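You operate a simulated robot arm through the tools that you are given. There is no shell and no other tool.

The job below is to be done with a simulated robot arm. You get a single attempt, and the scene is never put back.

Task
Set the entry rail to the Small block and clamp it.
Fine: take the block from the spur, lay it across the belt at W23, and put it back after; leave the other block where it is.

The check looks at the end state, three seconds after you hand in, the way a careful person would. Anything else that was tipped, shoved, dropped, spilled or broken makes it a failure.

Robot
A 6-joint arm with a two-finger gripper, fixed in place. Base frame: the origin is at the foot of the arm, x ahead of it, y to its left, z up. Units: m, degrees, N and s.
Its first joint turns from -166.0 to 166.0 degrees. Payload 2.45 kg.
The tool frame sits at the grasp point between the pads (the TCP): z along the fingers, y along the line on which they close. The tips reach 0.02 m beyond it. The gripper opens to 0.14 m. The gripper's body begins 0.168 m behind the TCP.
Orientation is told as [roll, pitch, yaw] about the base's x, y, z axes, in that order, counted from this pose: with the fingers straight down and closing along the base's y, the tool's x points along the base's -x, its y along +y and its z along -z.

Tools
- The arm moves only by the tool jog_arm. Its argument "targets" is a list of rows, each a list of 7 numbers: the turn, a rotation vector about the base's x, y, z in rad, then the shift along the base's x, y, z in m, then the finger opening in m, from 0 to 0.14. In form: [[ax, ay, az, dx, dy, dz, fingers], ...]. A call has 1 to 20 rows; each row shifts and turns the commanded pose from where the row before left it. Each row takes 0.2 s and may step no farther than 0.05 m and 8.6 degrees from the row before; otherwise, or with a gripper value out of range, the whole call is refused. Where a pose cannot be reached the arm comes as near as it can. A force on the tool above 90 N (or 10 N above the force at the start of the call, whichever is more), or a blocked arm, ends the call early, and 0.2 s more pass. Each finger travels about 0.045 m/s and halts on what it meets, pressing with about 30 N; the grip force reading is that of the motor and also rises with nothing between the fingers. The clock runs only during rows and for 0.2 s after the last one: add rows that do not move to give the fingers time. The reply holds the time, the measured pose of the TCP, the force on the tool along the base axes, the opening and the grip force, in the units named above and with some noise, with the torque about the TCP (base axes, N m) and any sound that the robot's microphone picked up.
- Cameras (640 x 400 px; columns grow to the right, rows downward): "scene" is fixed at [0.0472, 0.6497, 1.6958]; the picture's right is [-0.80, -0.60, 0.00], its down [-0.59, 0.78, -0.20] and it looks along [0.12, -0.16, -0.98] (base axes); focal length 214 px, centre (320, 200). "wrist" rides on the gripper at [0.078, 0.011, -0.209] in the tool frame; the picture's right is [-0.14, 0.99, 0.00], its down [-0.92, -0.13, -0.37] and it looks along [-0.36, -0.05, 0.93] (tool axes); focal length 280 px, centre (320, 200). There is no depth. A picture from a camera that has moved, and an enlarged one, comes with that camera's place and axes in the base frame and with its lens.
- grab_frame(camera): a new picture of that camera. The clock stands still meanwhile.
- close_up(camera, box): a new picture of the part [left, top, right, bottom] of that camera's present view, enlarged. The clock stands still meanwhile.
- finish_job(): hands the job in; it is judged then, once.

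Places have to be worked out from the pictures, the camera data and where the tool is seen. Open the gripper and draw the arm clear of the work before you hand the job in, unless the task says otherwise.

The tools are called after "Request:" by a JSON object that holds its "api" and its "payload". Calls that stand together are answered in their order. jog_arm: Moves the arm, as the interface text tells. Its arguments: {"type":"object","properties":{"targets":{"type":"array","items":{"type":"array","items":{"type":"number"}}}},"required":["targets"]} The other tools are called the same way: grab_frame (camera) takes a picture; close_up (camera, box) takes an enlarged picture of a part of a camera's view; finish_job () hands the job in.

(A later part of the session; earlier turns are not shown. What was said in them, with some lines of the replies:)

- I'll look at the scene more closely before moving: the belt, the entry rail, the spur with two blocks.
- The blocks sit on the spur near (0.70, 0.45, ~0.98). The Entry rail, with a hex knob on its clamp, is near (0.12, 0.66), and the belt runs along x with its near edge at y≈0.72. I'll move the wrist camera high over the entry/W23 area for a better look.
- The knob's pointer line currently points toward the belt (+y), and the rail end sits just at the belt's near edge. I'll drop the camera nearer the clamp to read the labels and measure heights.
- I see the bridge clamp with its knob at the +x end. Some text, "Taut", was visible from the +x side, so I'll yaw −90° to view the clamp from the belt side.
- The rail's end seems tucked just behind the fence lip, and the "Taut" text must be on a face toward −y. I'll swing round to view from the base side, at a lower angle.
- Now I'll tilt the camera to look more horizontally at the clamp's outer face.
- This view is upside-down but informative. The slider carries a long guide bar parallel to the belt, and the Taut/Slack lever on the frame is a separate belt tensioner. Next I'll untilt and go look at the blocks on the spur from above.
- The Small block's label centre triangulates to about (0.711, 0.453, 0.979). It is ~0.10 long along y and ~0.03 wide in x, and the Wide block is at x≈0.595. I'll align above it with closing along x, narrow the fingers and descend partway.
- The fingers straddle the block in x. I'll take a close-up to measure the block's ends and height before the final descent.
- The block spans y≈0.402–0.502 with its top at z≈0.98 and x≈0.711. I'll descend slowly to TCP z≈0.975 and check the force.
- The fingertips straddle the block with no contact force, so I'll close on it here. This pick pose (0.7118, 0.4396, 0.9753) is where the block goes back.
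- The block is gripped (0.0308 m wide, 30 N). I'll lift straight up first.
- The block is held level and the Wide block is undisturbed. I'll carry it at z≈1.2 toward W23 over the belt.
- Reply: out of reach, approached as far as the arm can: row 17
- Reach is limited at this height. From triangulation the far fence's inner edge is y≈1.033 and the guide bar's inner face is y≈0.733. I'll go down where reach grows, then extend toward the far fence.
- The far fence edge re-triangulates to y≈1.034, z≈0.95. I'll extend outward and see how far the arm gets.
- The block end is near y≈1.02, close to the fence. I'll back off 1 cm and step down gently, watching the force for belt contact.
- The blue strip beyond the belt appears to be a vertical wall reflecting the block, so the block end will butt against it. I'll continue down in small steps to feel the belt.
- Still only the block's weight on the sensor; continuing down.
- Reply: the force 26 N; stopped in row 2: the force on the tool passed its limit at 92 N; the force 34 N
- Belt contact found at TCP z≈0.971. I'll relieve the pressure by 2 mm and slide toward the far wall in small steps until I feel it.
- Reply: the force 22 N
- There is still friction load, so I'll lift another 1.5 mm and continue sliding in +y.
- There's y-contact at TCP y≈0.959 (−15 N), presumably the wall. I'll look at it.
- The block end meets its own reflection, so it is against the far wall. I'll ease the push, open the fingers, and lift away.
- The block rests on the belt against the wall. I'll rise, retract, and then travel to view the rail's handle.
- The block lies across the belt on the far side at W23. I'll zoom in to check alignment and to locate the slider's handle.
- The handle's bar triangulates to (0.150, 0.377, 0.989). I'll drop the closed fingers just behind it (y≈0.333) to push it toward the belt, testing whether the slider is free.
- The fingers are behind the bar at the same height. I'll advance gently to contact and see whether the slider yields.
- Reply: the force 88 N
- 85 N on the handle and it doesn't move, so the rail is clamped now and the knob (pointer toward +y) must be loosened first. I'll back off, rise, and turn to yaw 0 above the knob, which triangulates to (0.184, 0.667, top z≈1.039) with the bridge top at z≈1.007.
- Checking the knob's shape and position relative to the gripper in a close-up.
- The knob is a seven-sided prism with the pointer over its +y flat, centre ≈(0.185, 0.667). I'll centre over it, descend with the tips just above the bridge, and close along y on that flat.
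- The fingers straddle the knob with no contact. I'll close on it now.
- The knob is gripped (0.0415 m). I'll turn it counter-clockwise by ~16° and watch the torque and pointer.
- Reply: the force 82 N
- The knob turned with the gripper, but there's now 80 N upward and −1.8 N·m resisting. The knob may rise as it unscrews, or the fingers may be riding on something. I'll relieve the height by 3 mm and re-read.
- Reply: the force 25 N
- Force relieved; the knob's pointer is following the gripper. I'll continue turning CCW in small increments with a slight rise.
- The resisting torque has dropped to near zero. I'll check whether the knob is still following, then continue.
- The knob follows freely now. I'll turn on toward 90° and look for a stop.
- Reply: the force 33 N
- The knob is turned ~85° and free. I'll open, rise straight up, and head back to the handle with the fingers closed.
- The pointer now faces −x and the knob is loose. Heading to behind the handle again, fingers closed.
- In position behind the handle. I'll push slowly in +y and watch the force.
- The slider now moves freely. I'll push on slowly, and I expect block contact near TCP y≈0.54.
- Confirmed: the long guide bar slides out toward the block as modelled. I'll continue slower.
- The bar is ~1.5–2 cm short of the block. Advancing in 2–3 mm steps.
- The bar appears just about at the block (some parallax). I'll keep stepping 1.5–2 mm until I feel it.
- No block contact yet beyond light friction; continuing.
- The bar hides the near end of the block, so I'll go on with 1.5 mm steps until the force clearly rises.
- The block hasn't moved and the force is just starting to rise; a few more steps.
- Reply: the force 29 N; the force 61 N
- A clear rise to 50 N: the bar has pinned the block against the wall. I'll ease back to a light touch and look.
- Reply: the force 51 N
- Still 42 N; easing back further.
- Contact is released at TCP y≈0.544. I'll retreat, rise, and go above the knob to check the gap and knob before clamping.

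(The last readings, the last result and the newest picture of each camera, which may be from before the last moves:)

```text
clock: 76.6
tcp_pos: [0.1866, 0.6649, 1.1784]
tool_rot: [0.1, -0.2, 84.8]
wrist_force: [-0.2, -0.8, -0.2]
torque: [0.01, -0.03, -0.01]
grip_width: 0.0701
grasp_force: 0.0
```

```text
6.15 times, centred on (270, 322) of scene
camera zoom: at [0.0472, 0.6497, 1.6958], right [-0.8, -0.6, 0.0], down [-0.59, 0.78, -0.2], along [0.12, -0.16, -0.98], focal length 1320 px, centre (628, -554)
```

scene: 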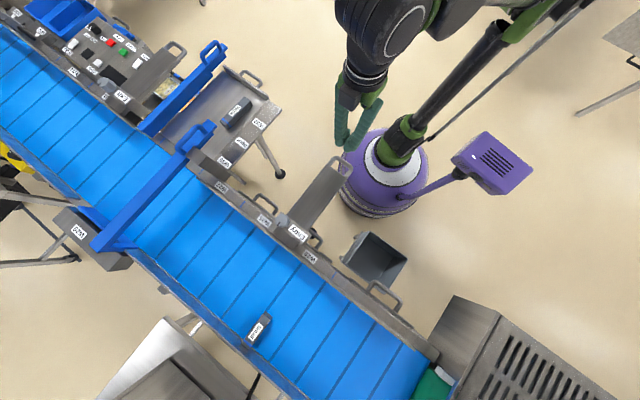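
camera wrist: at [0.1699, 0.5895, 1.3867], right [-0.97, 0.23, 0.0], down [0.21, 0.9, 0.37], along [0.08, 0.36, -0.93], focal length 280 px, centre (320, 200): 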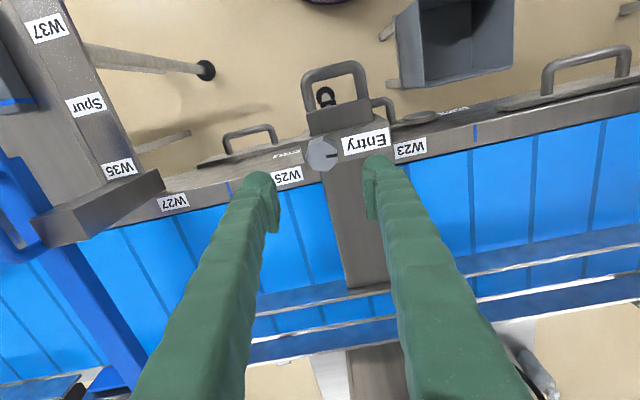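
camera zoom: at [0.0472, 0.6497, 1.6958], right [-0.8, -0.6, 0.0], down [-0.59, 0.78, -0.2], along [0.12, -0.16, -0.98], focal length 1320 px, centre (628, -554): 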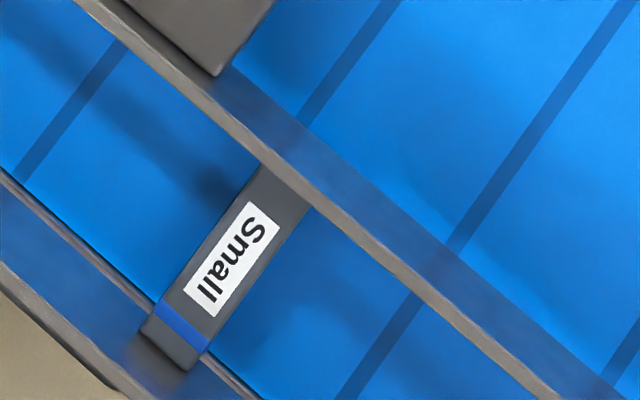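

The rail stayed put. Now I'll descend onto the knob in the same orientation in which I left it.

Request:
{"api": "jog_arm", "payload": {"targets": [[0, 0, 0, -0.001, 0.001, -0.04, 0.07], [0, 0, 0, 0, 0, -0.04, 0.07], [0, 0, 0, 0, 0, -0.04, 0.07], [0, 0, 0, 0, 0, -0.022, 0.07], [0, 0, 0, 0, 0, 0, 0.07]]}}

Request:
{"api": "close_up", "payload": {"camera": "wrist", "box": [240, 130, 400, 240]}}

```text
clock: 77.8
tcp_pos: [0.1841, 0.6684, 1.0366]
tool_rot: [0.1, -0.1, 84.7]
wrist_force: [0.1, 0.1, 0.4]
torque: [-0.03, -0.03, 0.0]
grip_width: 0.07
grasp_force: 0.0
```

```text
3.64 times, centred on (320, 185) of wrist
camera zoom: at [0.1671, 0.5918, 1.2445], right [-0.97, 0.23, 0.0], down [0.21, 0.9, 0.37], along [0.08, 0.36, -0.93], focal length 1020 px, centre (320, 254)
```

zoom: 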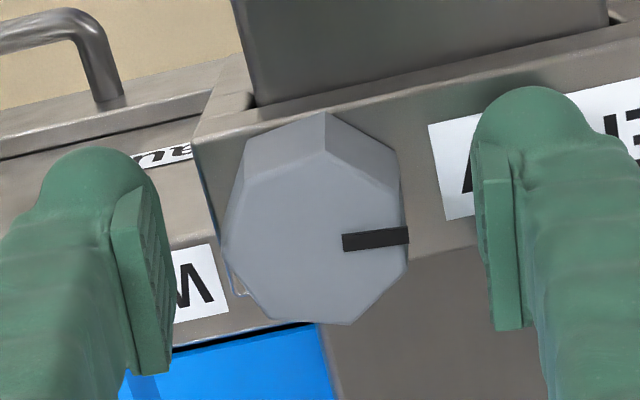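

Well aligned. Closing on the knob and turning clockwise in stages, watching torque.

Request:
{"api": "jog_arm", "payload": {"targets": [[0, 0, 0, 0, -0.001, 0, 0.05], [0, 0, 0, 0, 0, 0, 0.04], [0, 0, 0, 0, 0, 0, 0.03], [0, 0, 0, 0, 0, 0, 0.03], [0, 0, 0, 0, 0, 0, 0.03]]}}

Request:
{"api": "jog_arm", "payload": {"targets": [[0, 0, -0.12, 0, 0, 0, 0.03], [0, 0, -0.12, 0, 0, 0, 0.03], [0, 0, -0.12, 0, 0, 0, 0.03], [0, 0, -0.12, 0, 0, 0, 0.03], [0, 0, -0.12, 0, 0, 0, 0.03], [0, 0, -0.12, 0, 0, 0, 0.03], [0, 0, 0, 0, 0, 0, 0.03]]}}

Request:
{"api": "close_up", "payload": {"camera": "wrist", "box": [240, 130, 400, 240]}}

Request:
{"api": "close_up", "payload": {"camera": "scene", "box": [230, 290, 310, 355]}}

```text
clock: 79.0
tcp_pos: [0.1842, 0.6674, 1.036]
tool_rot: [0.1, -0.1, 84.7]
wrist_force: [2.3, -2.1, -3.1]
torque: [-0.01, -0.06, 0.0]
grip_width: 0.0407
grasp_force: 44.7
```

```text
clock: 80.6
tcp_pos: [0.1838, 0.6666, 1.0354]
tool_rot: [0.0, -0.1, 43.3]
wrist_force: [6.7, -0.6, 1.3]
torque: [-0.18, 0.08, 0.0]
grip_width: 0.0409
grasp_force: 44.5
```

```text
3.64 times, centred on (320, 185) of wrist
camera zoom: at [0.1212, 0.6211, 1.2443], right [-0.58, 0.81, 0.0], down [0.76, 0.54, 0.37], along [0.3, 0.22, -0.93], focal length 1020 px, centre (320, 254)
```

zoom: 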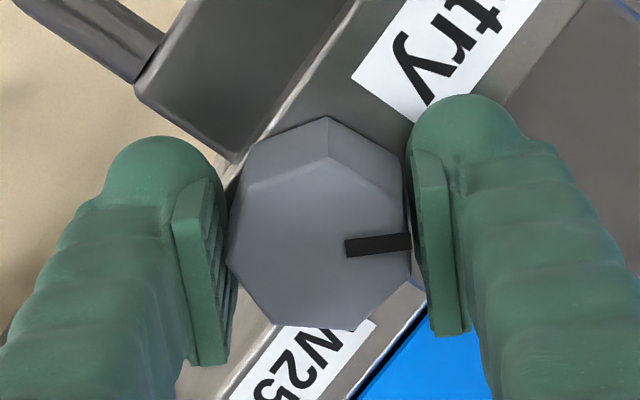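

```text
6.15 times, centred on (270, 322) of scene
camera zoom: at [0.0472, 0.6497, 1.6958], right [-0.8, -0.6, 0.0], down [-0.59, 0.78, -0.2], along [0.12, -0.16, -0.98], focal length 1320 px, centre (628, -554)
```

zoom: 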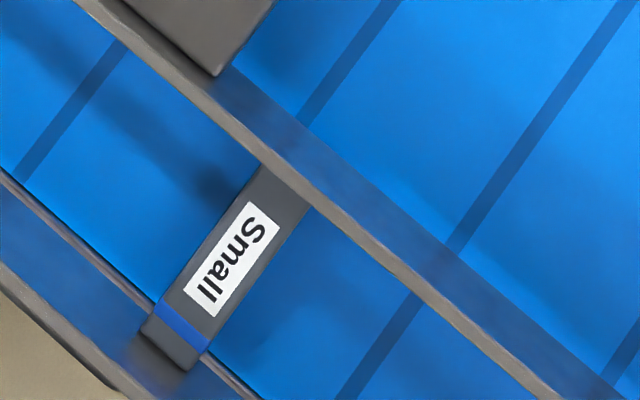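

The knob follows and the bar hasn't shifted. I'll continue turning clockwise to about 17°, then check forces.

Request:
{"api": "jog_arm", "payload": {"targets": [[0, 0, -0.1, 0, 0, 0, 0.03], [0, 0, -0.1, 0, 0, 0, 0.03], [0, 0, -0.1, 0, 0, 0, 0.03], [0, 0, 0, 0, 0, 0, 0.03]]}}

Request:
{"api": "jog_arm", "payload": {"targets": [[0, 0, -0.08, 0, 0, -0.0005, 0.03], [0, 0, -0.08, 0, 0, -0.0005, 0.03], [0, 0, 0, 0, 0, 0, 0.03]]}}

```text
clock: 81.6
tcp_pos: [0.1843, 0.6662, 1.0363]
tool_rot: [0.1, -0.1, 26.2]
wrist_force: [8.1, -6.0, -4.2]
torque: [-0.03, -0.18, 0.02]
grip_width: 0.0408
grasp_force: 45.3
```

```text
clock: 82.4
tcp_pos: [0.1843, 0.6662, 1.0365]
tool_rot: [0.2, -0.1, 17.0]
wrist_force: [11.5, 4.0, 23.9]
torque: [-0.1, 0.07, 0.0]
grip_width: 0.041
grasp_force: 45.1
```

No tightening torque yet. I'll continue toward the original pointer direction.

Request:
{"api": "jog_arm", "payload": {"targets": [[0, 0, -0.08, 0, 0, 0.0005, 0.03], [0, 0, -0.08, 0, 0, 0, 0.03], [0, 0, 0, 0, 0, 0, 0.03]]}}

Request:
{"api": "jog_arm", "payload": {"targets": [[0, 0, -0.07, 0, 0, 0, 0.03], [0, 0, -0.07, 0, 0, 0, 0.03], [0, 0, 0, 0, 0, 0, 0.03]]}}

Request:
{"api": "close_up", "payload": {"camera": "wrist", "box": [240, 130, 400, 240]}}

```text
clock: 83.2
tcp_pos: [0.1848, 0.6654, 1.0364]
tool_rot: [0.1, 0.0, 7.9]
wrist_force: [9.2, -6.1, 6.8]
torque: [-0.09, -0.2, 0.02]
grip_width: 0.0407
grasp_force: 44.8
```

```text
clock: 84.0
tcp_pos: [0.1843, 0.6671, 1.0368]
tool_rot: [0.1, -0.1, -0.1]
wrist_force: [8.7, -11.2, -0.5]
torque: [-0.09, -0.06, 0.03]
grip_width: 0.041
grasp_force: 45.3
```

```text
3.64 times, centred on (320, 185) of wrist
camera zoom: at [0.107, 0.6777, 1.2443], right [0.14, 0.99, 0.0], down [0.92, -0.13, 0.37], along [0.37, -0.05, -0.93], focal length 1020 px, centre (320, 254)
```

zoom: 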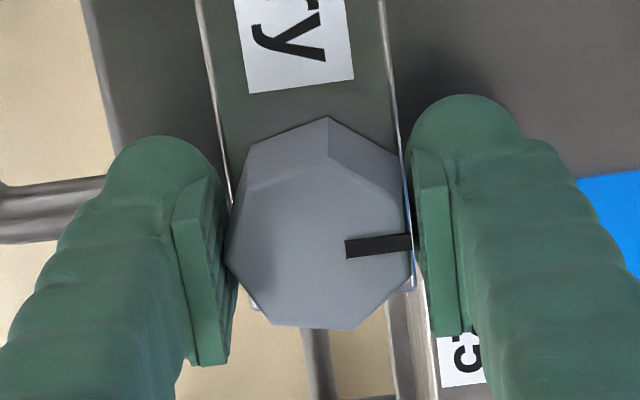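

The pointer is back at +y with no tightening torque felt so far. I'll keep turning clockwise in small steps to find where it bites (the Exit knob points to +x).

Request:
{"api": "jog_arm", "payload": {"targets": [[0, 0, -0.06, 0, 0, 0, 0.03], [0, 0, -0.06, 0, 0, 0, 0.03], [0, 0, 0, 0, 0, 0, 0.03]]}}

Request:
{"api": "jog_arm", "payload": {"targets": [[0, 0, -0.06, 0, 0, 0, 0.03], [0, 0, -0.06, 0, 0, 0, 0.03], [0, 0, 0, 0, 0, 0, 0.03]]}}

Request:
{"api": "close_up", "payload": {"camera": "wrist", "box": [240, 130, 400, 240]}}

Request:
{"api": "close_up", "payload": {"camera": "scene", "box": [230, 290, 310, 355]}}

```text
clock: 84.8
tcp_pos: [0.1842, 0.6663, 1.0368]
tool_rot: [0.1, -0.1, -6.9]
wrist_force: [0.9, -10.6, 8.4]
torque: [-0.13, 0.11, 0.88]
grip_width: 0.0413
grasp_force: 44.6
```

```text
clock: 85.6
tcp_pos: [0.1839, 0.6658, 1.0364]
tool_rot: [0.0, -0.1, -13.8]
wrist_force: [0.3, -9.6, 6.6]
torque: [-0.11, 0.01, 0.6]
grip_width: 0.0418
grasp_force: 44.8
```

```text
3.64 times, centred on (320, 185) of wrist
camera zoom: at [0.1112, 0.696, 1.244], right [0.37, 0.93, 0.0], down [0.86, -0.35, 0.37], along [0.34, -0.14, -0.93], focal length 1020 px, centre (320, 254)
```

zoom: 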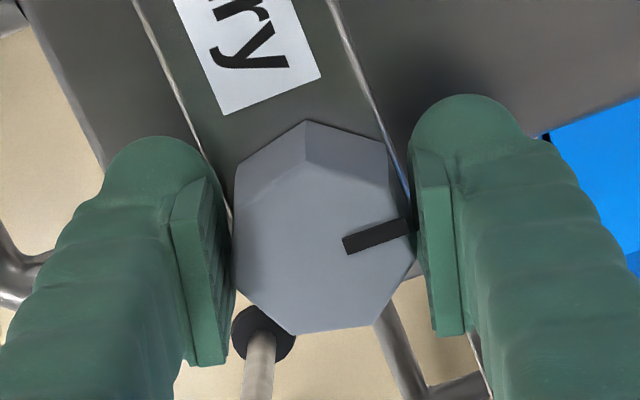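

```text
6.15 times, centred on (270, 322) of scene
camera zoom: at [0.0472, 0.6497, 1.6958], right [-0.8, -0.6, 0.0], down [-0.59, 0.78, -0.2], along [0.12, -0.16, -0.98], focal length 1320 px, centre (628, -554)
```

zoom: 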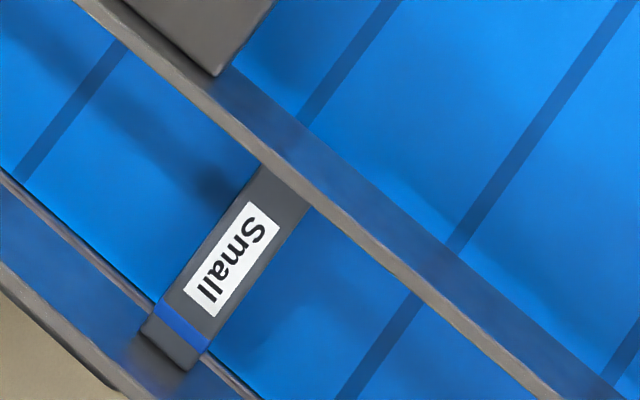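

Torque rose to ~0.9 N·m and then the fingers slipped while the knob stayed with its pointer at +y: that is the tight stop. I'll open, rise, and compare the pointer with the original picture.

Request:
{"api": "jog_arm", "payload": {"targets": [[0, 0, 0, 0, 0, 0, 0.05], [0, 0, 0, 0, 0, 0, 0.06], [0, 0, 0, 0, 0, 0, 0.07], [0, 0, 0, 0, 0, 0, 0.07], [0, 0, 0.12, 0, 0, 0.04, 0.07], [0, 0, 0.12, 0, 0, 0.04, 0.07], [0, 0, 0, 0, 0, 0.04, 0.07], [0, 0, 0, -0.004, -0.004, 0.015, 0.07], [0, 0, 0, 0, 0, 0, 0.07]]}}

Request:
{"api": "close_up", "payload": {"camera": "wrist", "box": [280, 110, 376, 200]}}

Request:
{"api": "grab_frame", "payload": {"camera": "wrist"}}

```text
clock: 87.6
tcp_pos: [0.1795, 0.662, 1.1718]
tool_rot: [0.1, -0.1, -0.1]
wrist_force: [-0.2, -0.5, 0.4]
torque: [0.02, 0.01, 0.01]
grip_width: 0.0699
grasp_force: 0.0
```

```text
4.44 times, centred on (328, 155) of wrist
camera zoom: at [0.103, 0.673, 1.3793], right [0.14, 0.99, 0.0], down [0.92, -0.13, 0.37], along [0.37, -0.05, -0.93], focal length 1246 px, centre (284, 400)
```

zoom: 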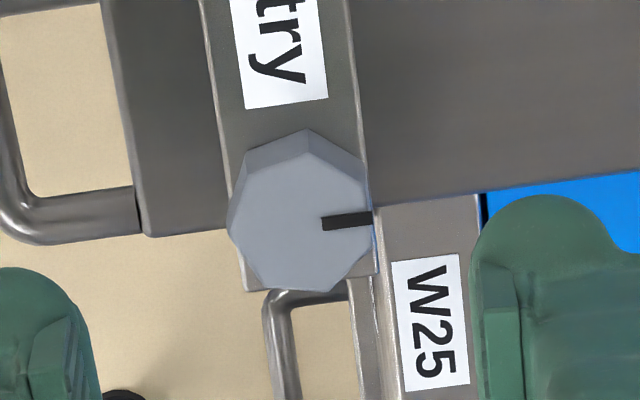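

```text
taken
camera wrist: at [0.103, 0.673, 1.3793], right [0.14, 0.99, 0.0], down [0.92, -0.13, 0.37], along [0.37, -0.05, -0.93], focal length 280 px, centre (320, 200)
```

wrist: 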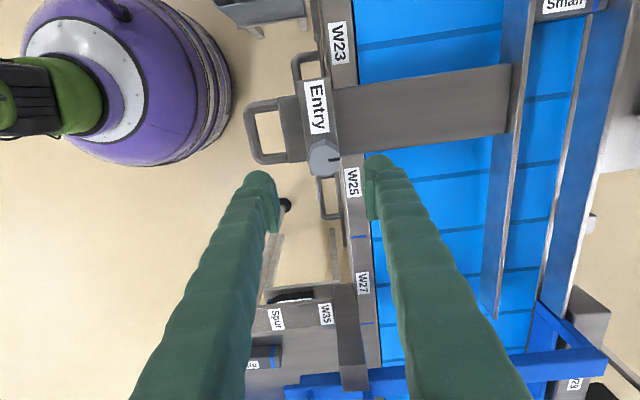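

The pointer is back in its original (clamped) direction. To confirm the clamp holds, I'll give the bar a gentle backward push from the belt side, at x≈0.15 clear of the block, then retrieve the block. First I'll yaw to 90° and move out over the belt.

Request:
{"api": "jog_arm", "payload": {"targets": [[0, 0, 0.143, -0.003, 0.019, 0, 0.05], [0, 0, 0.143, -0.003, 0.019, 0, 0.03], [0, 0, 0.143, -0.003, 0.019, 0, 0.01], [0, 0, 0.143, -0.003, 0.019, 0, 0], [0, 0, 0.143, -0.003, 0.019, 0, 0], [0, 0, 0.143, -0.003, 0.019, 0, 0], [0, 0, 0.143, -0.003, 0.019, 0, 0], [0, 0, 0.143, -0.003, 0.019, 0, 0], [0, 0, 0.143, -0.003, 0.019, 0, 0], [0, 0, 0.143, -0.003, 0.019, 0, 0], [0, 0, 0.143, 0, 0.019, 0, 0], [0, 0, 0, 0, 0.0, -0.04, 0], [0, 0, 0, 0, 0.02, -0.04, 0], [0, 0, 0, 0, 0.03, -0.02, 0], [0, 0, 0, 0, 0.032, 0, 0], [0, 0, 0, 0, 0, 0, 0]]}}

Request:
{"api": "grab_frame", "payload": {"camera": "wrist"}}

```text
clock: 91.0
tcp_pos: [0.1506, 0.9536, 1.0724]
tool_rot: [0.1, 0.0, 90.0]
wrist_force: [-0.7, -0.1, 0.3]
torque: [0.02, 0.0, 0.01]
grip_width: 0.0
grasp_force: 29.2
```

```text
taken
camera wrist: at [0.1411, 0.8761, 1.2803], right [-0.99, 0.14, 0.0], down [0.13, 0.92, 0.37], along [0.05, 0.37, -0.93], focal length 280 px, centre (320, 200)
```

wrist: 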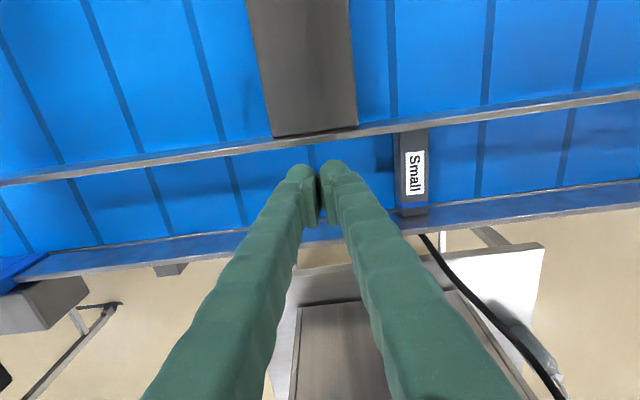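

The fingers are over the lane between bar and wall. I'll descend between them.

Request:
{"api": "jog_arm", "payload": {"targets": [[0, 0, 0, 0, 0.004, -0.04, 0], [0, 0, 0, 0, 0, -0.03, 0], [0, 0, 0, 0, 0, -0.017, 0], [0, 0, 0, 0, 0, 0, 0]]}}

Request:
{"api": "grab_frame", "payload": {"camera": "wrist"}}

```text
clock: 92.0
tcp_pos: [0.1515, 0.9571, 0.9841]
tool_rot: [0.1, -0.1, 90.0]
wrist_force: [-0.5, 0.0, -0.2]
torque: [-0.01, -0.01, -0.01]
grip_width: 0.0001
grasp_force: 29.4
```

```text
taken
camera wrist: at [0.1413, 0.8796, 1.1914], right [-0.99, 0.14, 0.0], down [0.13, 0.92, 0.37], along [0.05, 0.37, -0.93], focal length 280 px, centre (320, 200)
```

wrist: 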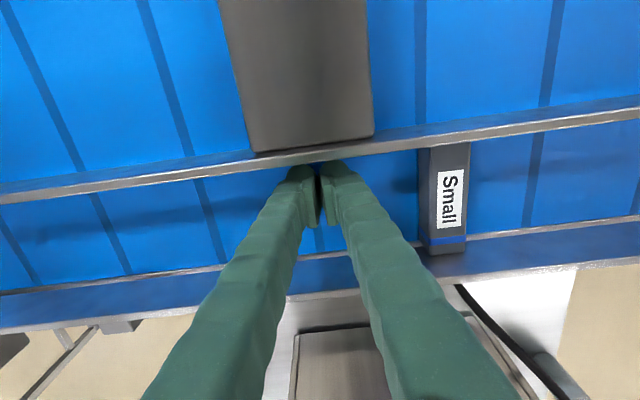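

Now a gentle push toward −y against the bar, limited to roughly 30 N.

Request:
{"api": "jog_arm", "payload": {"targets": [[0, 0, 0, 0, -0.006, 0, 0], [0, 0, 0, 0, -0.004, 0, 0], [0, 0, 0, 0, -0.002, 0, 0], [0, 0, 0, 0, 0, 0, 0]]}}

Request:
{"api": "jog_arm", "payload": {"targets": [[0, 0, 0, 0, -0.002, 0, 0], [0, 0, 0, 0, 0, 0, 0]]}}

Request:
{"api": "jog_arm", "payload": {"targets": [[0, 0, 0, 0, -0.002, 0, 0], [0, 0, 0, 0, 0, 0, 0]]}}

```text
clock: 93.0
tcp_pos: [0.1502, 0.9454, 0.9852]
tool_rot: [0.1, -0.1, 90.0]
wrist_force: [0.2, 0.5, 0.0]
torque: [-0.01, 0.01, 0.02]
grip_width: 0.0
grasp_force: 29.5
```

```text
clock: 93.6
tcp_pos: [0.1497, 0.9442, 0.9819]
tool_rot: [0.1, -0.2, 90.0]
wrist_force: [2.0, 24.4, 7.6]
torque: [0.08, -0.06, 0.01]
grip_width: 0.006
grasp_force: 29.3
```

```text
clock: 94.2
tcp_pos: [0.1489, 0.9439, 0.9816]
tool_rot: [0.1, -0.2, 90.0]
wrist_force: [6.5, 63.7, 18.8]
torque: [0.23, -0.04, 0.08]
grip_width: 0.0057
grasp_force: 29.1
```

The bar holds rigidly at 64 N (moved <0.5 mm), so the clamp is tight. I'll back off, rise, and shift over to the block with the fingers opened.

Request:
{"api": "jog_arm", "payload": {"targets": [[0, 0, 0, 0, 0.005, 0, 0], [0, 0, 0, 0, 0.008, 0, 0], [0, 0, 0, 0, 0, 0.03, 0], [0, 0, 0, 0, 0, 0.035, 0.02], [0, 0, 0, 0, 0, 0.02, 0.04], [0, 0, 0, -0.035, 0.001, 0, 0.06], [0, 0, 0, -0.035, 0.001, 0, 0.06], [0, 0, 0, -0.033, 0.001, 0, 0.06], [0, 0, 0, 0, 0, 0, 0.06]]}}

Request:
{"api": "grab_frame", "payload": {"camera": "wrist"}}

Request:
{"api": "close_up", "payload": {"camera": "wrist", "box": [240, 130, 400, 260]}}

```text
clock: 96.2
tcp_pos: [0.045, 0.957, 1.0669]
tool_rot: [0.2, -0.1, 89.9]
wrist_force: [0.4, 0.6, 0.0]
torque: [0.01, 0.03, 0.0]
grip_width: 0.0601
grasp_force: 0.0
```

```text
taken
camera wrist: at [0.0351, 0.8801, 1.2757], right [-0.99, 0.14, 0.0], down [0.13, 0.92, 0.37], along [0.05, 0.37, -0.93], focal length 280 px, centre (320, 200)
```

wrist: 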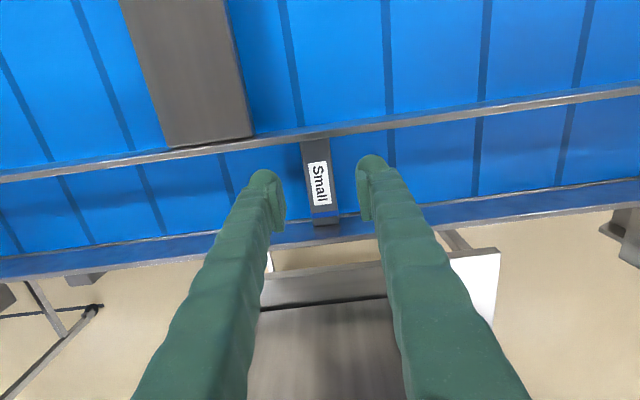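

```text
3.08 times, centred on (320, 195) of wrist
camera zoom: at [0.0351, 0.8801, 1.2757], right [-0.99, 0.14, 0.0], down [0.13, 0.92, 0.37], along [0.05, 0.37, -0.93], focal length 863 px, centre (320, 215)
```

zoom: 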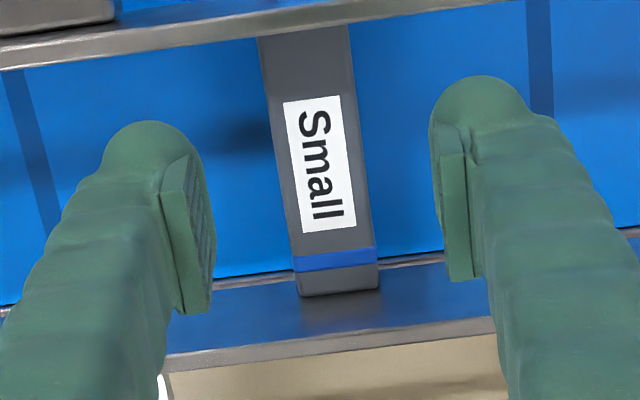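

The block fills the gap snugly between bar and wall. I'll descend over it and grip at the same spot as before.

Request:
{"api": "jog_arm", "payload": {"targets": [[0, 0, 0, 0.0025, 0.002, -0.04, 0.06], [0, 0, 0, 0, 0, -0.035, 0.06], [0, 0, 0, 0, 0, -0.02, 0.06], [0, 0, 0, 0, 0, 0, 0.06]]}}

Request:
{"api": "jog_arm", "payload": {"targets": [[0, 0, 0, 0, 0, 0, 0.045], [0, 0, 0, 0, 0, 0, 0.035], [0, 0, 0, 0, 0, 0, 0.02], [0, 0, 0, 0, 0, 0, 0.01], [0, 0, 0, 0, 0, 0, 0.01]]}}

Request:
{"api": "close_up", "payload": {"camera": "wrist", "box": [240, 130, 400, 300]}}

```text
clock: 97.2
tcp_pos: [0.0478, 0.9576, 0.9728]
tool_rot: [0.1, -0.1, 90.0]
wrist_force: [-0.5, -0.4, -0.5]
torque: [0.01, -0.01, 0.01]
grip_width: 0.0604
grasp_force: 0.1
```

```text
clock: 98.4
tcp_pos: [0.0485, 0.9584, 0.9731]
tool_rot: [0.1, -0.1, 90.0]
wrist_force: [-1.0, -0.4, 0.1]
torque: [-0.07, -0.05, 0.03]
grip_width: 0.0306
grasp_force: 30.0
```

```text
2.35 times, centred on (320, 215) of wrist
camera zoom: at [0.0391, 0.8806, 1.181], right [-0.99, 0.14, 0.0], down [0.13, 0.92, 0.37], along [0.05, 0.37, -0.93], focal length 660 px, centre (320, 165)
```

zoom: 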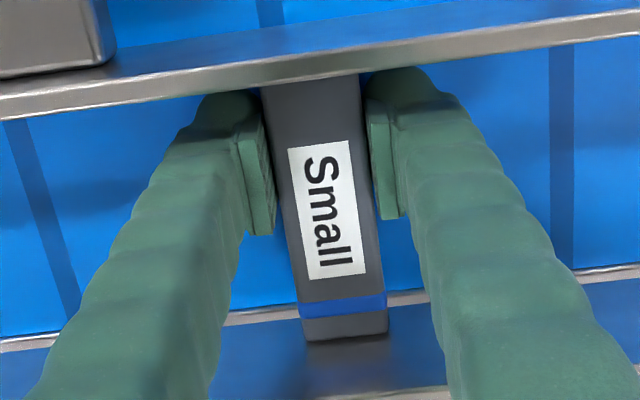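

Block gripped (0.0306 m). Lifting straight up out of the gap.

Request:
{"api": "jog_arm", "payload": {"targets": [[0, 0, 0, 0, 0, 0.005, 0.01], [0, 0, 0, 0, 0, 0.015, 0.01], [0, 0, 0, 0, 0, 0.03, 0.01], [0, 0, 0, 0, 0, 0.03, 0.01], [0, 0, 0, 0, 0, 0, 0.01]]}}

Request:
{"api": "grab_frame", "payload": {"camera": "wrist"}}

Request:
{"api": "close_up", "payload": {"camera": "scene", "box": [210, 240, 330, 355]}}

```text
clock: 99.6
tcp_pos: [0.0499, 0.9596, 1.0528]
tool_rot: [0.1, -0.1, 90.0]
wrist_force: [-0.2, -0.7, -1.4]
torque: [-0.05, 0.0, -0.02]
grip_width: 0.0308
grasp_force: 30.4
```

```text
taken
camera wrist: at [0.0393, 0.8828, 1.2608], right [-0.99, 0.14, 0.0], down [0.13, 0.92, 0.37], along [0.05, 0.37, -0.93], focal length 280 px, centre (320, 200)
```

wrist: 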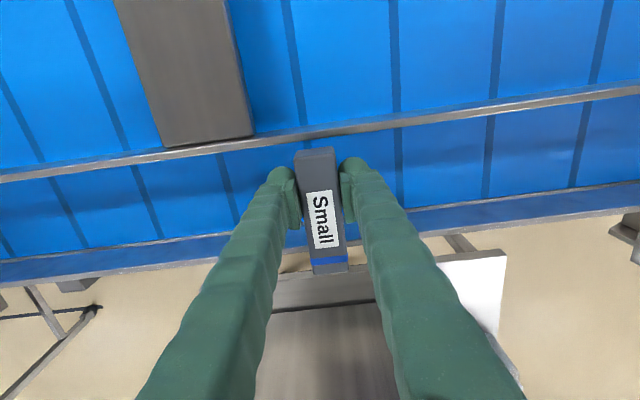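

```text
3.48 times, centred on (270, 298) of scene
camera zoom: at [0.0472, 0.6497, 1.6958], right [-0.8, -0.6, 0.0], down [-0.59, 0.78, -0.2], along [0.12, -0.16, -0.98], focal length 746 px, centre (494, -139)
```

zoom: 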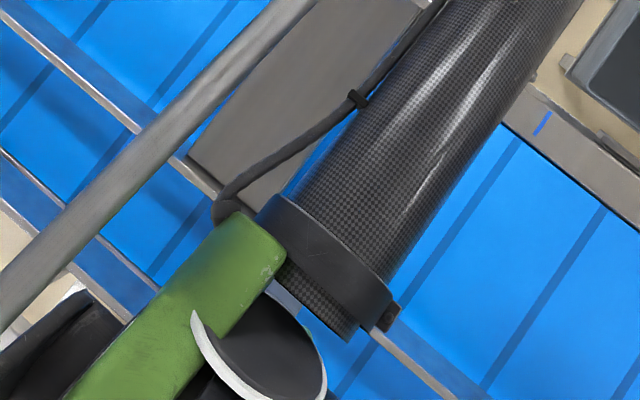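

Block is free and the bar stayed. Now retracting upward and carrying it back toward the spur.

Request:
{"api": "jog_arm", "payload": {"targets": [[0, 0, 0, 0, -0.03, 0.035, 0.01], [0, 0, 0, 0, -0.03, 0.035, 0.01], [0, 0, 0, 0, -0.03, 0.035, 0.01], [0, 0, 0, 0, -0.02, 0.035, 0.01], [0, 0, 0, 0, 0, 0, 0.01]]}}

Request:
{"api": "jog_arm", "payload": {"targets": [[0, 0, 0, 0.039, -0.024, 0, 0.01], [0, 0, 0, 0.039, -0.024, 0, 0.01], [0, 0, 0, 0.039, -0.024, 0, 0.01], [0, 0, 0, 0.039, -0.024, 0, 0.01], [0, 0, 0, 0.039, -0.024, 0, 0.01], [0, 0, 0, 0.039, -0.024, 0, 0.01], [0, 0, 0, 0.039, -0.024, 0, 0.01], [0, 0, 0, 0.039, -0.024, 0, 0.01], [0, 0, 0, 0.039, -0.024, 0, 0.01], [0, 0, 0, 0.039, -0.024, 0, 0.01], [0, 0, 0, 0.039, -0.024, 0, 0.01], [0, 0, 0, 0.039, -0.024, 0, 0.01], [0, 0, 0, 0.039, -0.024, 0, 0.01], [0, 0, 0, 0.039, -0.024, 0, 0.01], [0, 0, 0, 0.039, -0.024, 0, 0.01], [0, 0, 0, 0.039, -0.024, 0, 0.01], [0, 0, 0, 0.037, -0.024, 0, 0.01], [0, 0, 0, 0, 0, 0, 0.01], [0, 0, 0, 0, 0, 0, 0.01]]}}

Request:
{"api": "grab_frame", "payload": {"camera": "wrist"}}

Request:
{"api": "grab_frame", "payload": {"camera": "scene"}}

```text
clock: 100.8
tcp_pos: [0.049, 0.8503, 1.194]
tool_rot: [0.0, -0.2, 89.9]
wrist_force: [0.6, -0.4, -0.3]
torque: [-0.02, -0.02, 0.01]
grip_width: 0.0309
grasp_force: 29.8
```

```text
clock: 104.8
tcp_pos: [0.71, 0.4442, 1.1925]
tool_rot: [0.1, -0.1, 90.0]
wrist_force: [0.5, -0.2, -1.4]
torque: [-0.04, 0.02, 0.02]
grip_width: 0.031
grasp_force: 30.2
```

```text
taken
camera wrist: at [0.7006, 0.3662, 1.3997], right [-0.99, 0.14, 0.0], down [0.13, 0.92, 0.37], along [0.05, 0.37, -0.93], focal length 280 px, centre (320, 200)
```

wrist: 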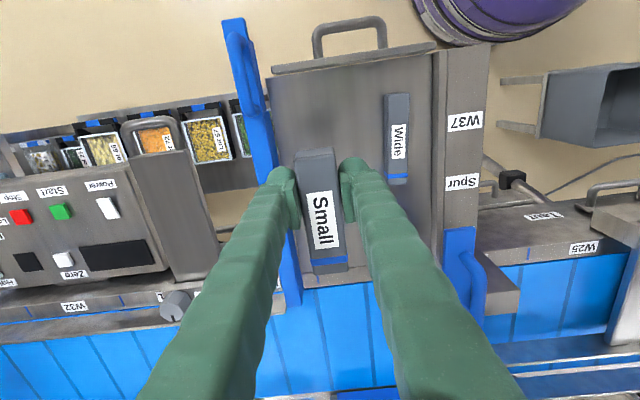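

```text
taken
```

scene: 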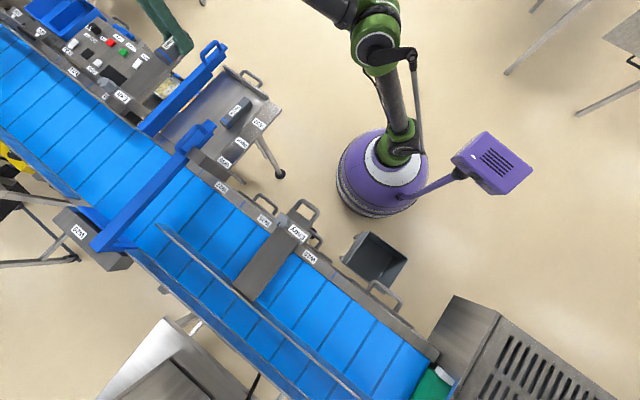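

Over the original spot. I'll align to (0.712, 0.440) and descend to just above the spur surface.

Request:
{"api": "jog_arm", "payload": {"targets": [[0, 0, 0, 0.002, -0.0045, -0.03, 0.01], [0, 0, 0, 0, 0, -0.04, 0.01], [0, 0, 0, 0, 0, -0.04, 0.01], [0, 0, 0, 0, 0, -0.04, 0.01], [0, 0, 0, 0, 0, -0.03, 0.01], [0, 0, 0, 0, 0, -0.02, 0.01], [0, 0, 0, 0, 0, -0.009, 0.01], [0, 0, 0, 0, 0, 0, 0.01]]}}

Request:
{"api": "grab_frame", "payload": {"camera": "wrist"}}

```text
clock: 106.6
tcp_pos: [0.7127, 0.4368, 0.9846]
tool_rot: [0.0, -0.1, 89.9]
wrist_force: [0.1, -0.4, -2.2]
torque: [-0.07, 0.0, -0.02]
grip_width: 0.0308
grasp_force: 30.8
```

```text
taken
camera wrist: at [0.7029, 0.36, 1.1917], right [-0.99, 0.14, 0.0], down [0.13, 0.92, 0.37], along [0.05, 0.37, -0.93], focal length 280 px, centre (320, 200)
```

wrist: 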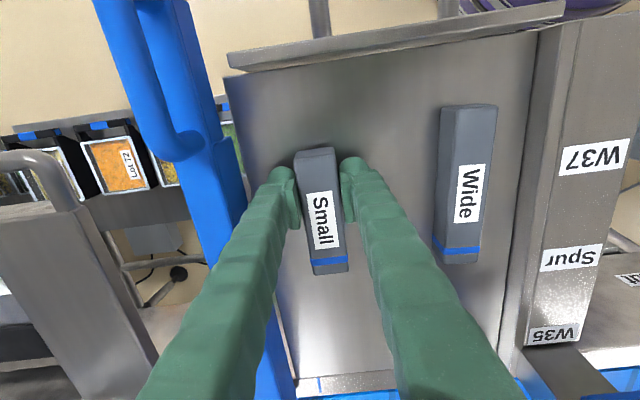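

Adjusting y by +2 mm and stepping down in 2 mm increments to feel the table.

Request:
{"api": "jog_arm", "payload": {"targets": [[0, 0, 0, 0, 0.002, -0.003, 0.01], [0, 0, 0, 0, 0, 0, 0.01]]}}

Request:
{"api": "jog_arm", "payload": {"targets": [[0, 0, 0, 0, 0, -0.002, 0.01], [0, 0, 0, 0, 0, 0, 0.01]]}}

Request:
{"api": "jog_arm", "payload": {"targets": [[0, 0, 0, 0, 0, -0.0015, 0.01], [0, 0, 0, 0, 0, 0, 0.01]]}}

```text
clock: 107.2
tcp_pos: [0.7131, 0.4393, 0.9829]
tool_rot: [0.1, 0.0, 90.0]
wrist_force: [-0.5, -0.4, -1.4]
torque: [-0.04, 0.02, -0.02]
grip_width: 0.0305
grasp_force: 30.1
```

```text
clock: 107.8
tcp_pos: [0.7139, 0.4382, 0.9794]
tool_rot: [0.1, 0.0, 90.0]
wrist_force: [-0.6, 0.0, -1.8]
torque: [-0.02, 0.0, 0.01]
grip_width: 0.0308
grasp_force: 29.5
```

```text
clock: 108.4
tcp_pos: [0.7118, 0.439, 0.9774]
tool_rot: [0.1, -0.1, 90.1]
wrist_force: [-0.1, 0.2, -1.4]
torque: [-0.04, 0.0, 0.04]
grip_width: 0.0305
grasp_force: 30.0
```

Request:
{"api": "jog_arm", "payload": {"targets": [[0, 0, 0, 0, 0, -0.001, 0.01], [0, 0, 0, 0, 0, 0, 0.01]]}}

Request:
{"api": "jog_arm", "payload": {"targets": [[0, 0, 0, 0, 0, -0.001, 0.01], [0, 0, 0, 0, 0, 0, 0.01]]}}

```text
clock: 109.0
tcp_pos: [0.7119, 0.4394, 0.9772]
tool_rot: [0.2, -0.1, 90.0]
wrist_force: [0.5, 0.7, -2.0]
torque: [-0.04, 0.02, 0.01]
grip_width: 0.0308
grasp_force: 30.2
```

```text
clock: 109.6
tcp_pos: [0.7135, 0.4399, 0.9763]
tool_rot: [0.1, -0.1, 90.0]
wrist_force: [0.3, -0.5, -1.3]
torque: [-0.03, 0.01, 0.01]
grip_width: 0.0311
grasp_force: 30.2
```

Still hanging freely (−1.3 N is the block's weight); two more 1 mm steps.

Request:
{"api": "jog_arm", "payload": {"targets": [[0, 0, 0, 0, 0, -0.001, 0.01], [0, 0, 0, 0, 0, 0, 0.01]]}}

Request:
{"api": "jog_arm", "payload": {"targets": [[0, 0, 0, 0, 0, -0.001, 0.01], [0, 0, 0, 0, 0, 0, 0.01]]}}

```text
clock: 110.2
tcp_pos: [0.7131, 0.4399, 0.9757]
tool_rot: [0.1, -0.1, 90.0]
wrist_force: [0.1, -0.2, -1.5]
torque: [0.01, -0.02, 0.01]
grip_width: 0.0307
grasp_force: 30.7
```

```text
clock: 110.8
tcp_pos: [0.7126, 0.4392, 0.9738]
tool_rot: [0.1, -0.2, 90.1]
wrist_force: [0.7, -0.6, -1.2]
torque: [-0.04, -0.01, 0.0]
grip_width: 0.0308
grasp_force: 29.8
```

No contact yet; stepping down further.

Request:
{"api": "jog_arm", "payload": {"targets": [[0, 0, 0, 0, 0, -0.001, 0.01], [0, 0, 0, 0, 0, 0, 0.01]]}}

Request:
{"api": "jog_arm", "payload": {"targets": [[0, 0, 0, 0, 0, -0.001, 0.01], [0, 0, 0, 0, 0, 0, 0.01]]}}

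Request:
{"api": "close_up", "payload": {"camera": "scene", "box": [180, 60, 276, 120]}}

```text
clock: 111.4
tcp_pos: [0.7123, 0.4382, 0.9729]
tool_rot: [0.2, -0.1, 90.0]
wrist_force: [0.4, 0.1, -1.4]
torque: [-0.01, -0.02, -0.03]
grip_width: 0.0307
grasp_force: 29.5
```

```text
clock: 112.0
tcp_pos: [0.7123, 0.4393, 0.9729]
tool_rot: [0.1, -0.1, 90.0]
wrist_force: [5.9, 5.5, 21.3]
torque: [0.39, -0.14, -0.05]
grip_width: 0.0308
grasp_force: 29.6
```

```text
6.67 times, centred on (228, 90) of scene
camera zoom: at [0.0472, 0.6497, 1.6958], right [-0.8, -0.6, 0.0], down [-0.59, 0.78, -0.2], along [0.12, -0.16, -0.98], focal length 1430 px, centre (933, 933)
```

zoom: 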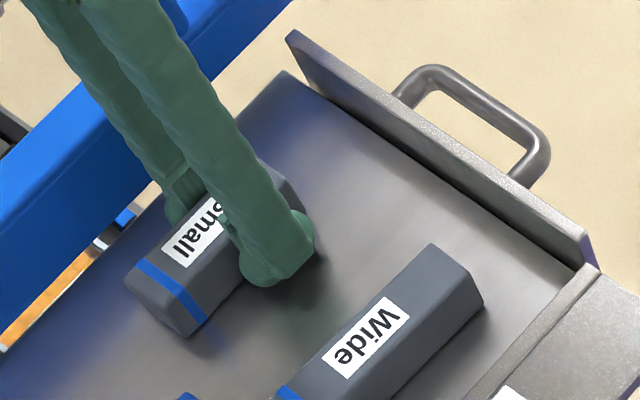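

Table contact at z≈0.973 (21 N), and the block looks aligned as originally. I'll ease off slightly and open the fingers.

Request:
{"api": "jog_arm", "payload": {"targets": [[0, 0, 0, 0, 0, 0.0008, 0.01], [0, 0, 0, 0, 0, 0, 0.03], [0, 0, 0, 0, 0, 0, 0.045], [0, 0, 0, 0, 0, 0, 0.06], [0, 0, 0, 0, 0, 0, 0.06]]}}

Request:
{"api": "jog_arm", "payload": {"targets": [[0, 0, 0, 0, 0, 0.02, 0.06], [0, 0, 0, 0, 0, 0.04, 0.06], [0, 0, 0, 0, 0, 0.04, 0.06], [0, 0, 0, 0, 0, 0.04, 0.06], [0, 0, 0, 0, 0, 0.04, 0.06], [0, 0, 0, 0, 0, 0.04, 0.06], [0, 0, 0, -0.025, -0.05, 0.03, 0.06], [0, 0, 0, 0, 0, 0, 0.06]]}}

Request:
{"api": "close_up", "payload": {"camera": "wrist", "box": [200, 100, 440, 250]}}

Request:
{"api": "grab_frame", "payload": {"camera": "scene"}}

```text
clock: 113.2
tcp_pos: [0.7121, 0.4382, 0.974]
tool_rot: [0.0, -0.1, 90.0]
wrist_force: [-0.3, -0.5, 0.5]
torque: [0.01, 0.04, 0.0]
grip_width: 0.0603
grasp_force: 0.0
```

```text
refused: row 7 steps farther than a row can; nothing moved
```

```text
2.67 times, centred on (320, 175) of wrist
camera zoom: at [0.703, 0.3608, 1.1808], right [-0.99, 0.14, 0.0], down [0.13, 0.92, 0.37], along [0.05, 0.37, -0.93], focal length 748 px, centre (320, 267)
```

zoom: 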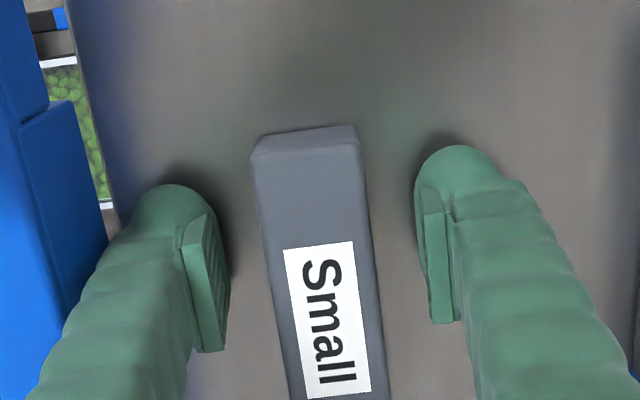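

```text
taken
```

scene: 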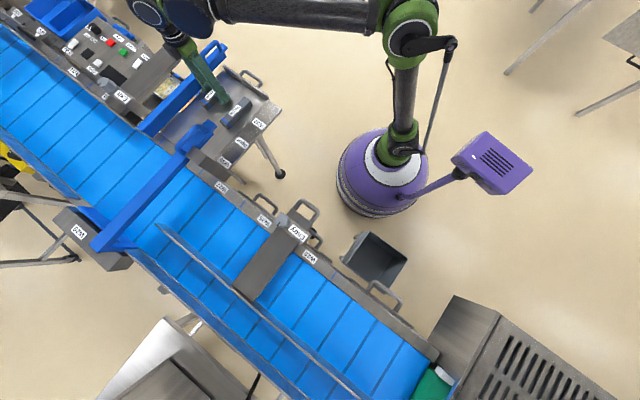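

The block is released and standing. The lift call was refused for one oversized step, so I'll redo it with smaller steps, going straight up first.

Request:
{"api": "jog_arm", "payload": {"targets": [[0, 0, 0, 0, 0, 0.02, 0.06], [0, 0, 0, 0, 0, 0.04, 0.06], [0, 0, 0, 0, 0, 0.04, 0.06], [0, 0, 0, 0, 0, 0.04, 0.06], [0, 0, 0, 0, 0, 0.04, 0.06], [0, 0, 0, 0, 0, 0.04, 0.06], [0, 0, 0, -0.012, -0.025, 0.03, 0.06], [0, 0, 0, -0.012, -0.025, 0.03, 0.06], [0, 0, 0, -0.012, -0.025, 0, 0.08], [0, 0, 0, 0, 0, 0, 0.1]]}}

Request:
{"api": "grab_frame", "payload": {"camera": "wrist"}}

Request:
{"api": "close_up", "payload": {"camera": "scene", "box": [140, 50, 300, 150]}}

Request:
{"api": "close_up", "payload": {"camera": "scene", "box": [180, 180, 380, 320]}}

```text
clock: 115.4
tcp_pos: [0.6761, 0.3623, 1.2541]
tool_rot: [0.1, -0.1, 90.1]
wrist_force: [-0.6, 0.2, -0.6]
torque: [0.0, -0.01, -0.02]
grip_width: 0.1
grasp_force: 0.1
```

```text
taken
camera wrist: at [0.6663, 0.2851, 1.4616], right [-0.99, 0.14, 0.0], down [0.13, 0.92, 0.37], along [0.05, 0.37, -0.93], focal length 280 px, centre (320, 200)
```

wrist: 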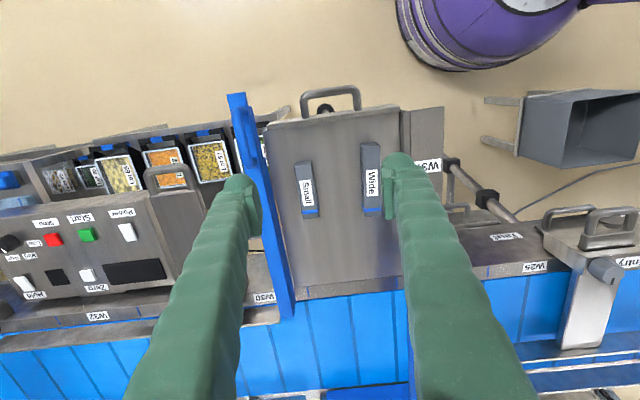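

```text
4.00 times, centred on (220, 100) of scene
camera zoom: at [0.0472, 0.6497, 1.6958], right [-0.8, -0.6, 0.0], down [-0.59, 0.78, -0.2], along [0.12, -0.16, -0.98], focal length 858 px, centre (720, 600)
```

zoom: 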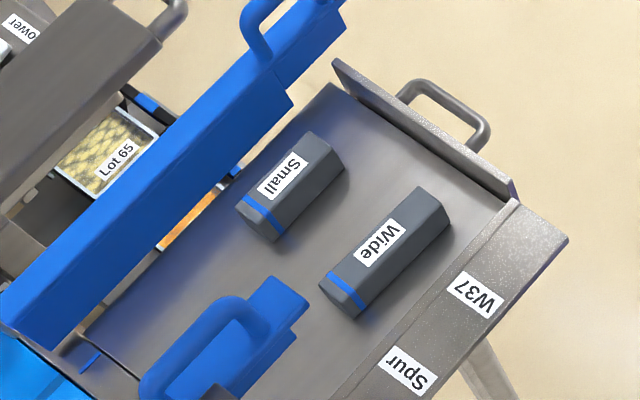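

```text
2.86 times, centred on (280, 250) of scene
camera zoom: at [0.0472, 0.6497, 1.6958], right [-0.8, -0.6, 0.0], down [-0.59, 0.78, -0.2], along [0.12, -0.16, -0.98], focal length 613 px, centre (434, 57)
```

zoom: 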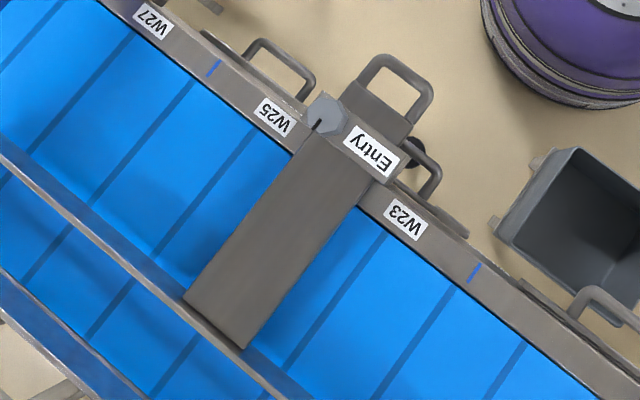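

Small is back at its original spot within a few millimetres and Wide hasn't moved. The rail is set at the block's width with the knob in its clamped position, and it held a 64 N push. The gripper is open and clear, so I'm handing in.

Request:
{"api": "finish_job", "payload": {}}

```text
The job is handed in.
```

I set the Entry rail to the Small block and clamped it, and I've handed the job in. I don't have the check's result.

- **Rail:** I laid the block across the belt at W23 against the far wall and pushed the rail up until it pinned the block. The rail was clamped when I started, so I loosened its knob first.
- **Clamp:** I turned the knob back to its tight stop, with the pointer in its original direction. I then pushed back on the rail with about 64 N, and it moved less than 0.5 mm.
- **Blocks:** The Small block is back on the spur, within about 3–4 mm of where it was. The Wide block looks unmoved in the pictures.
- **Arm:** The gripper is open and clear of the work.
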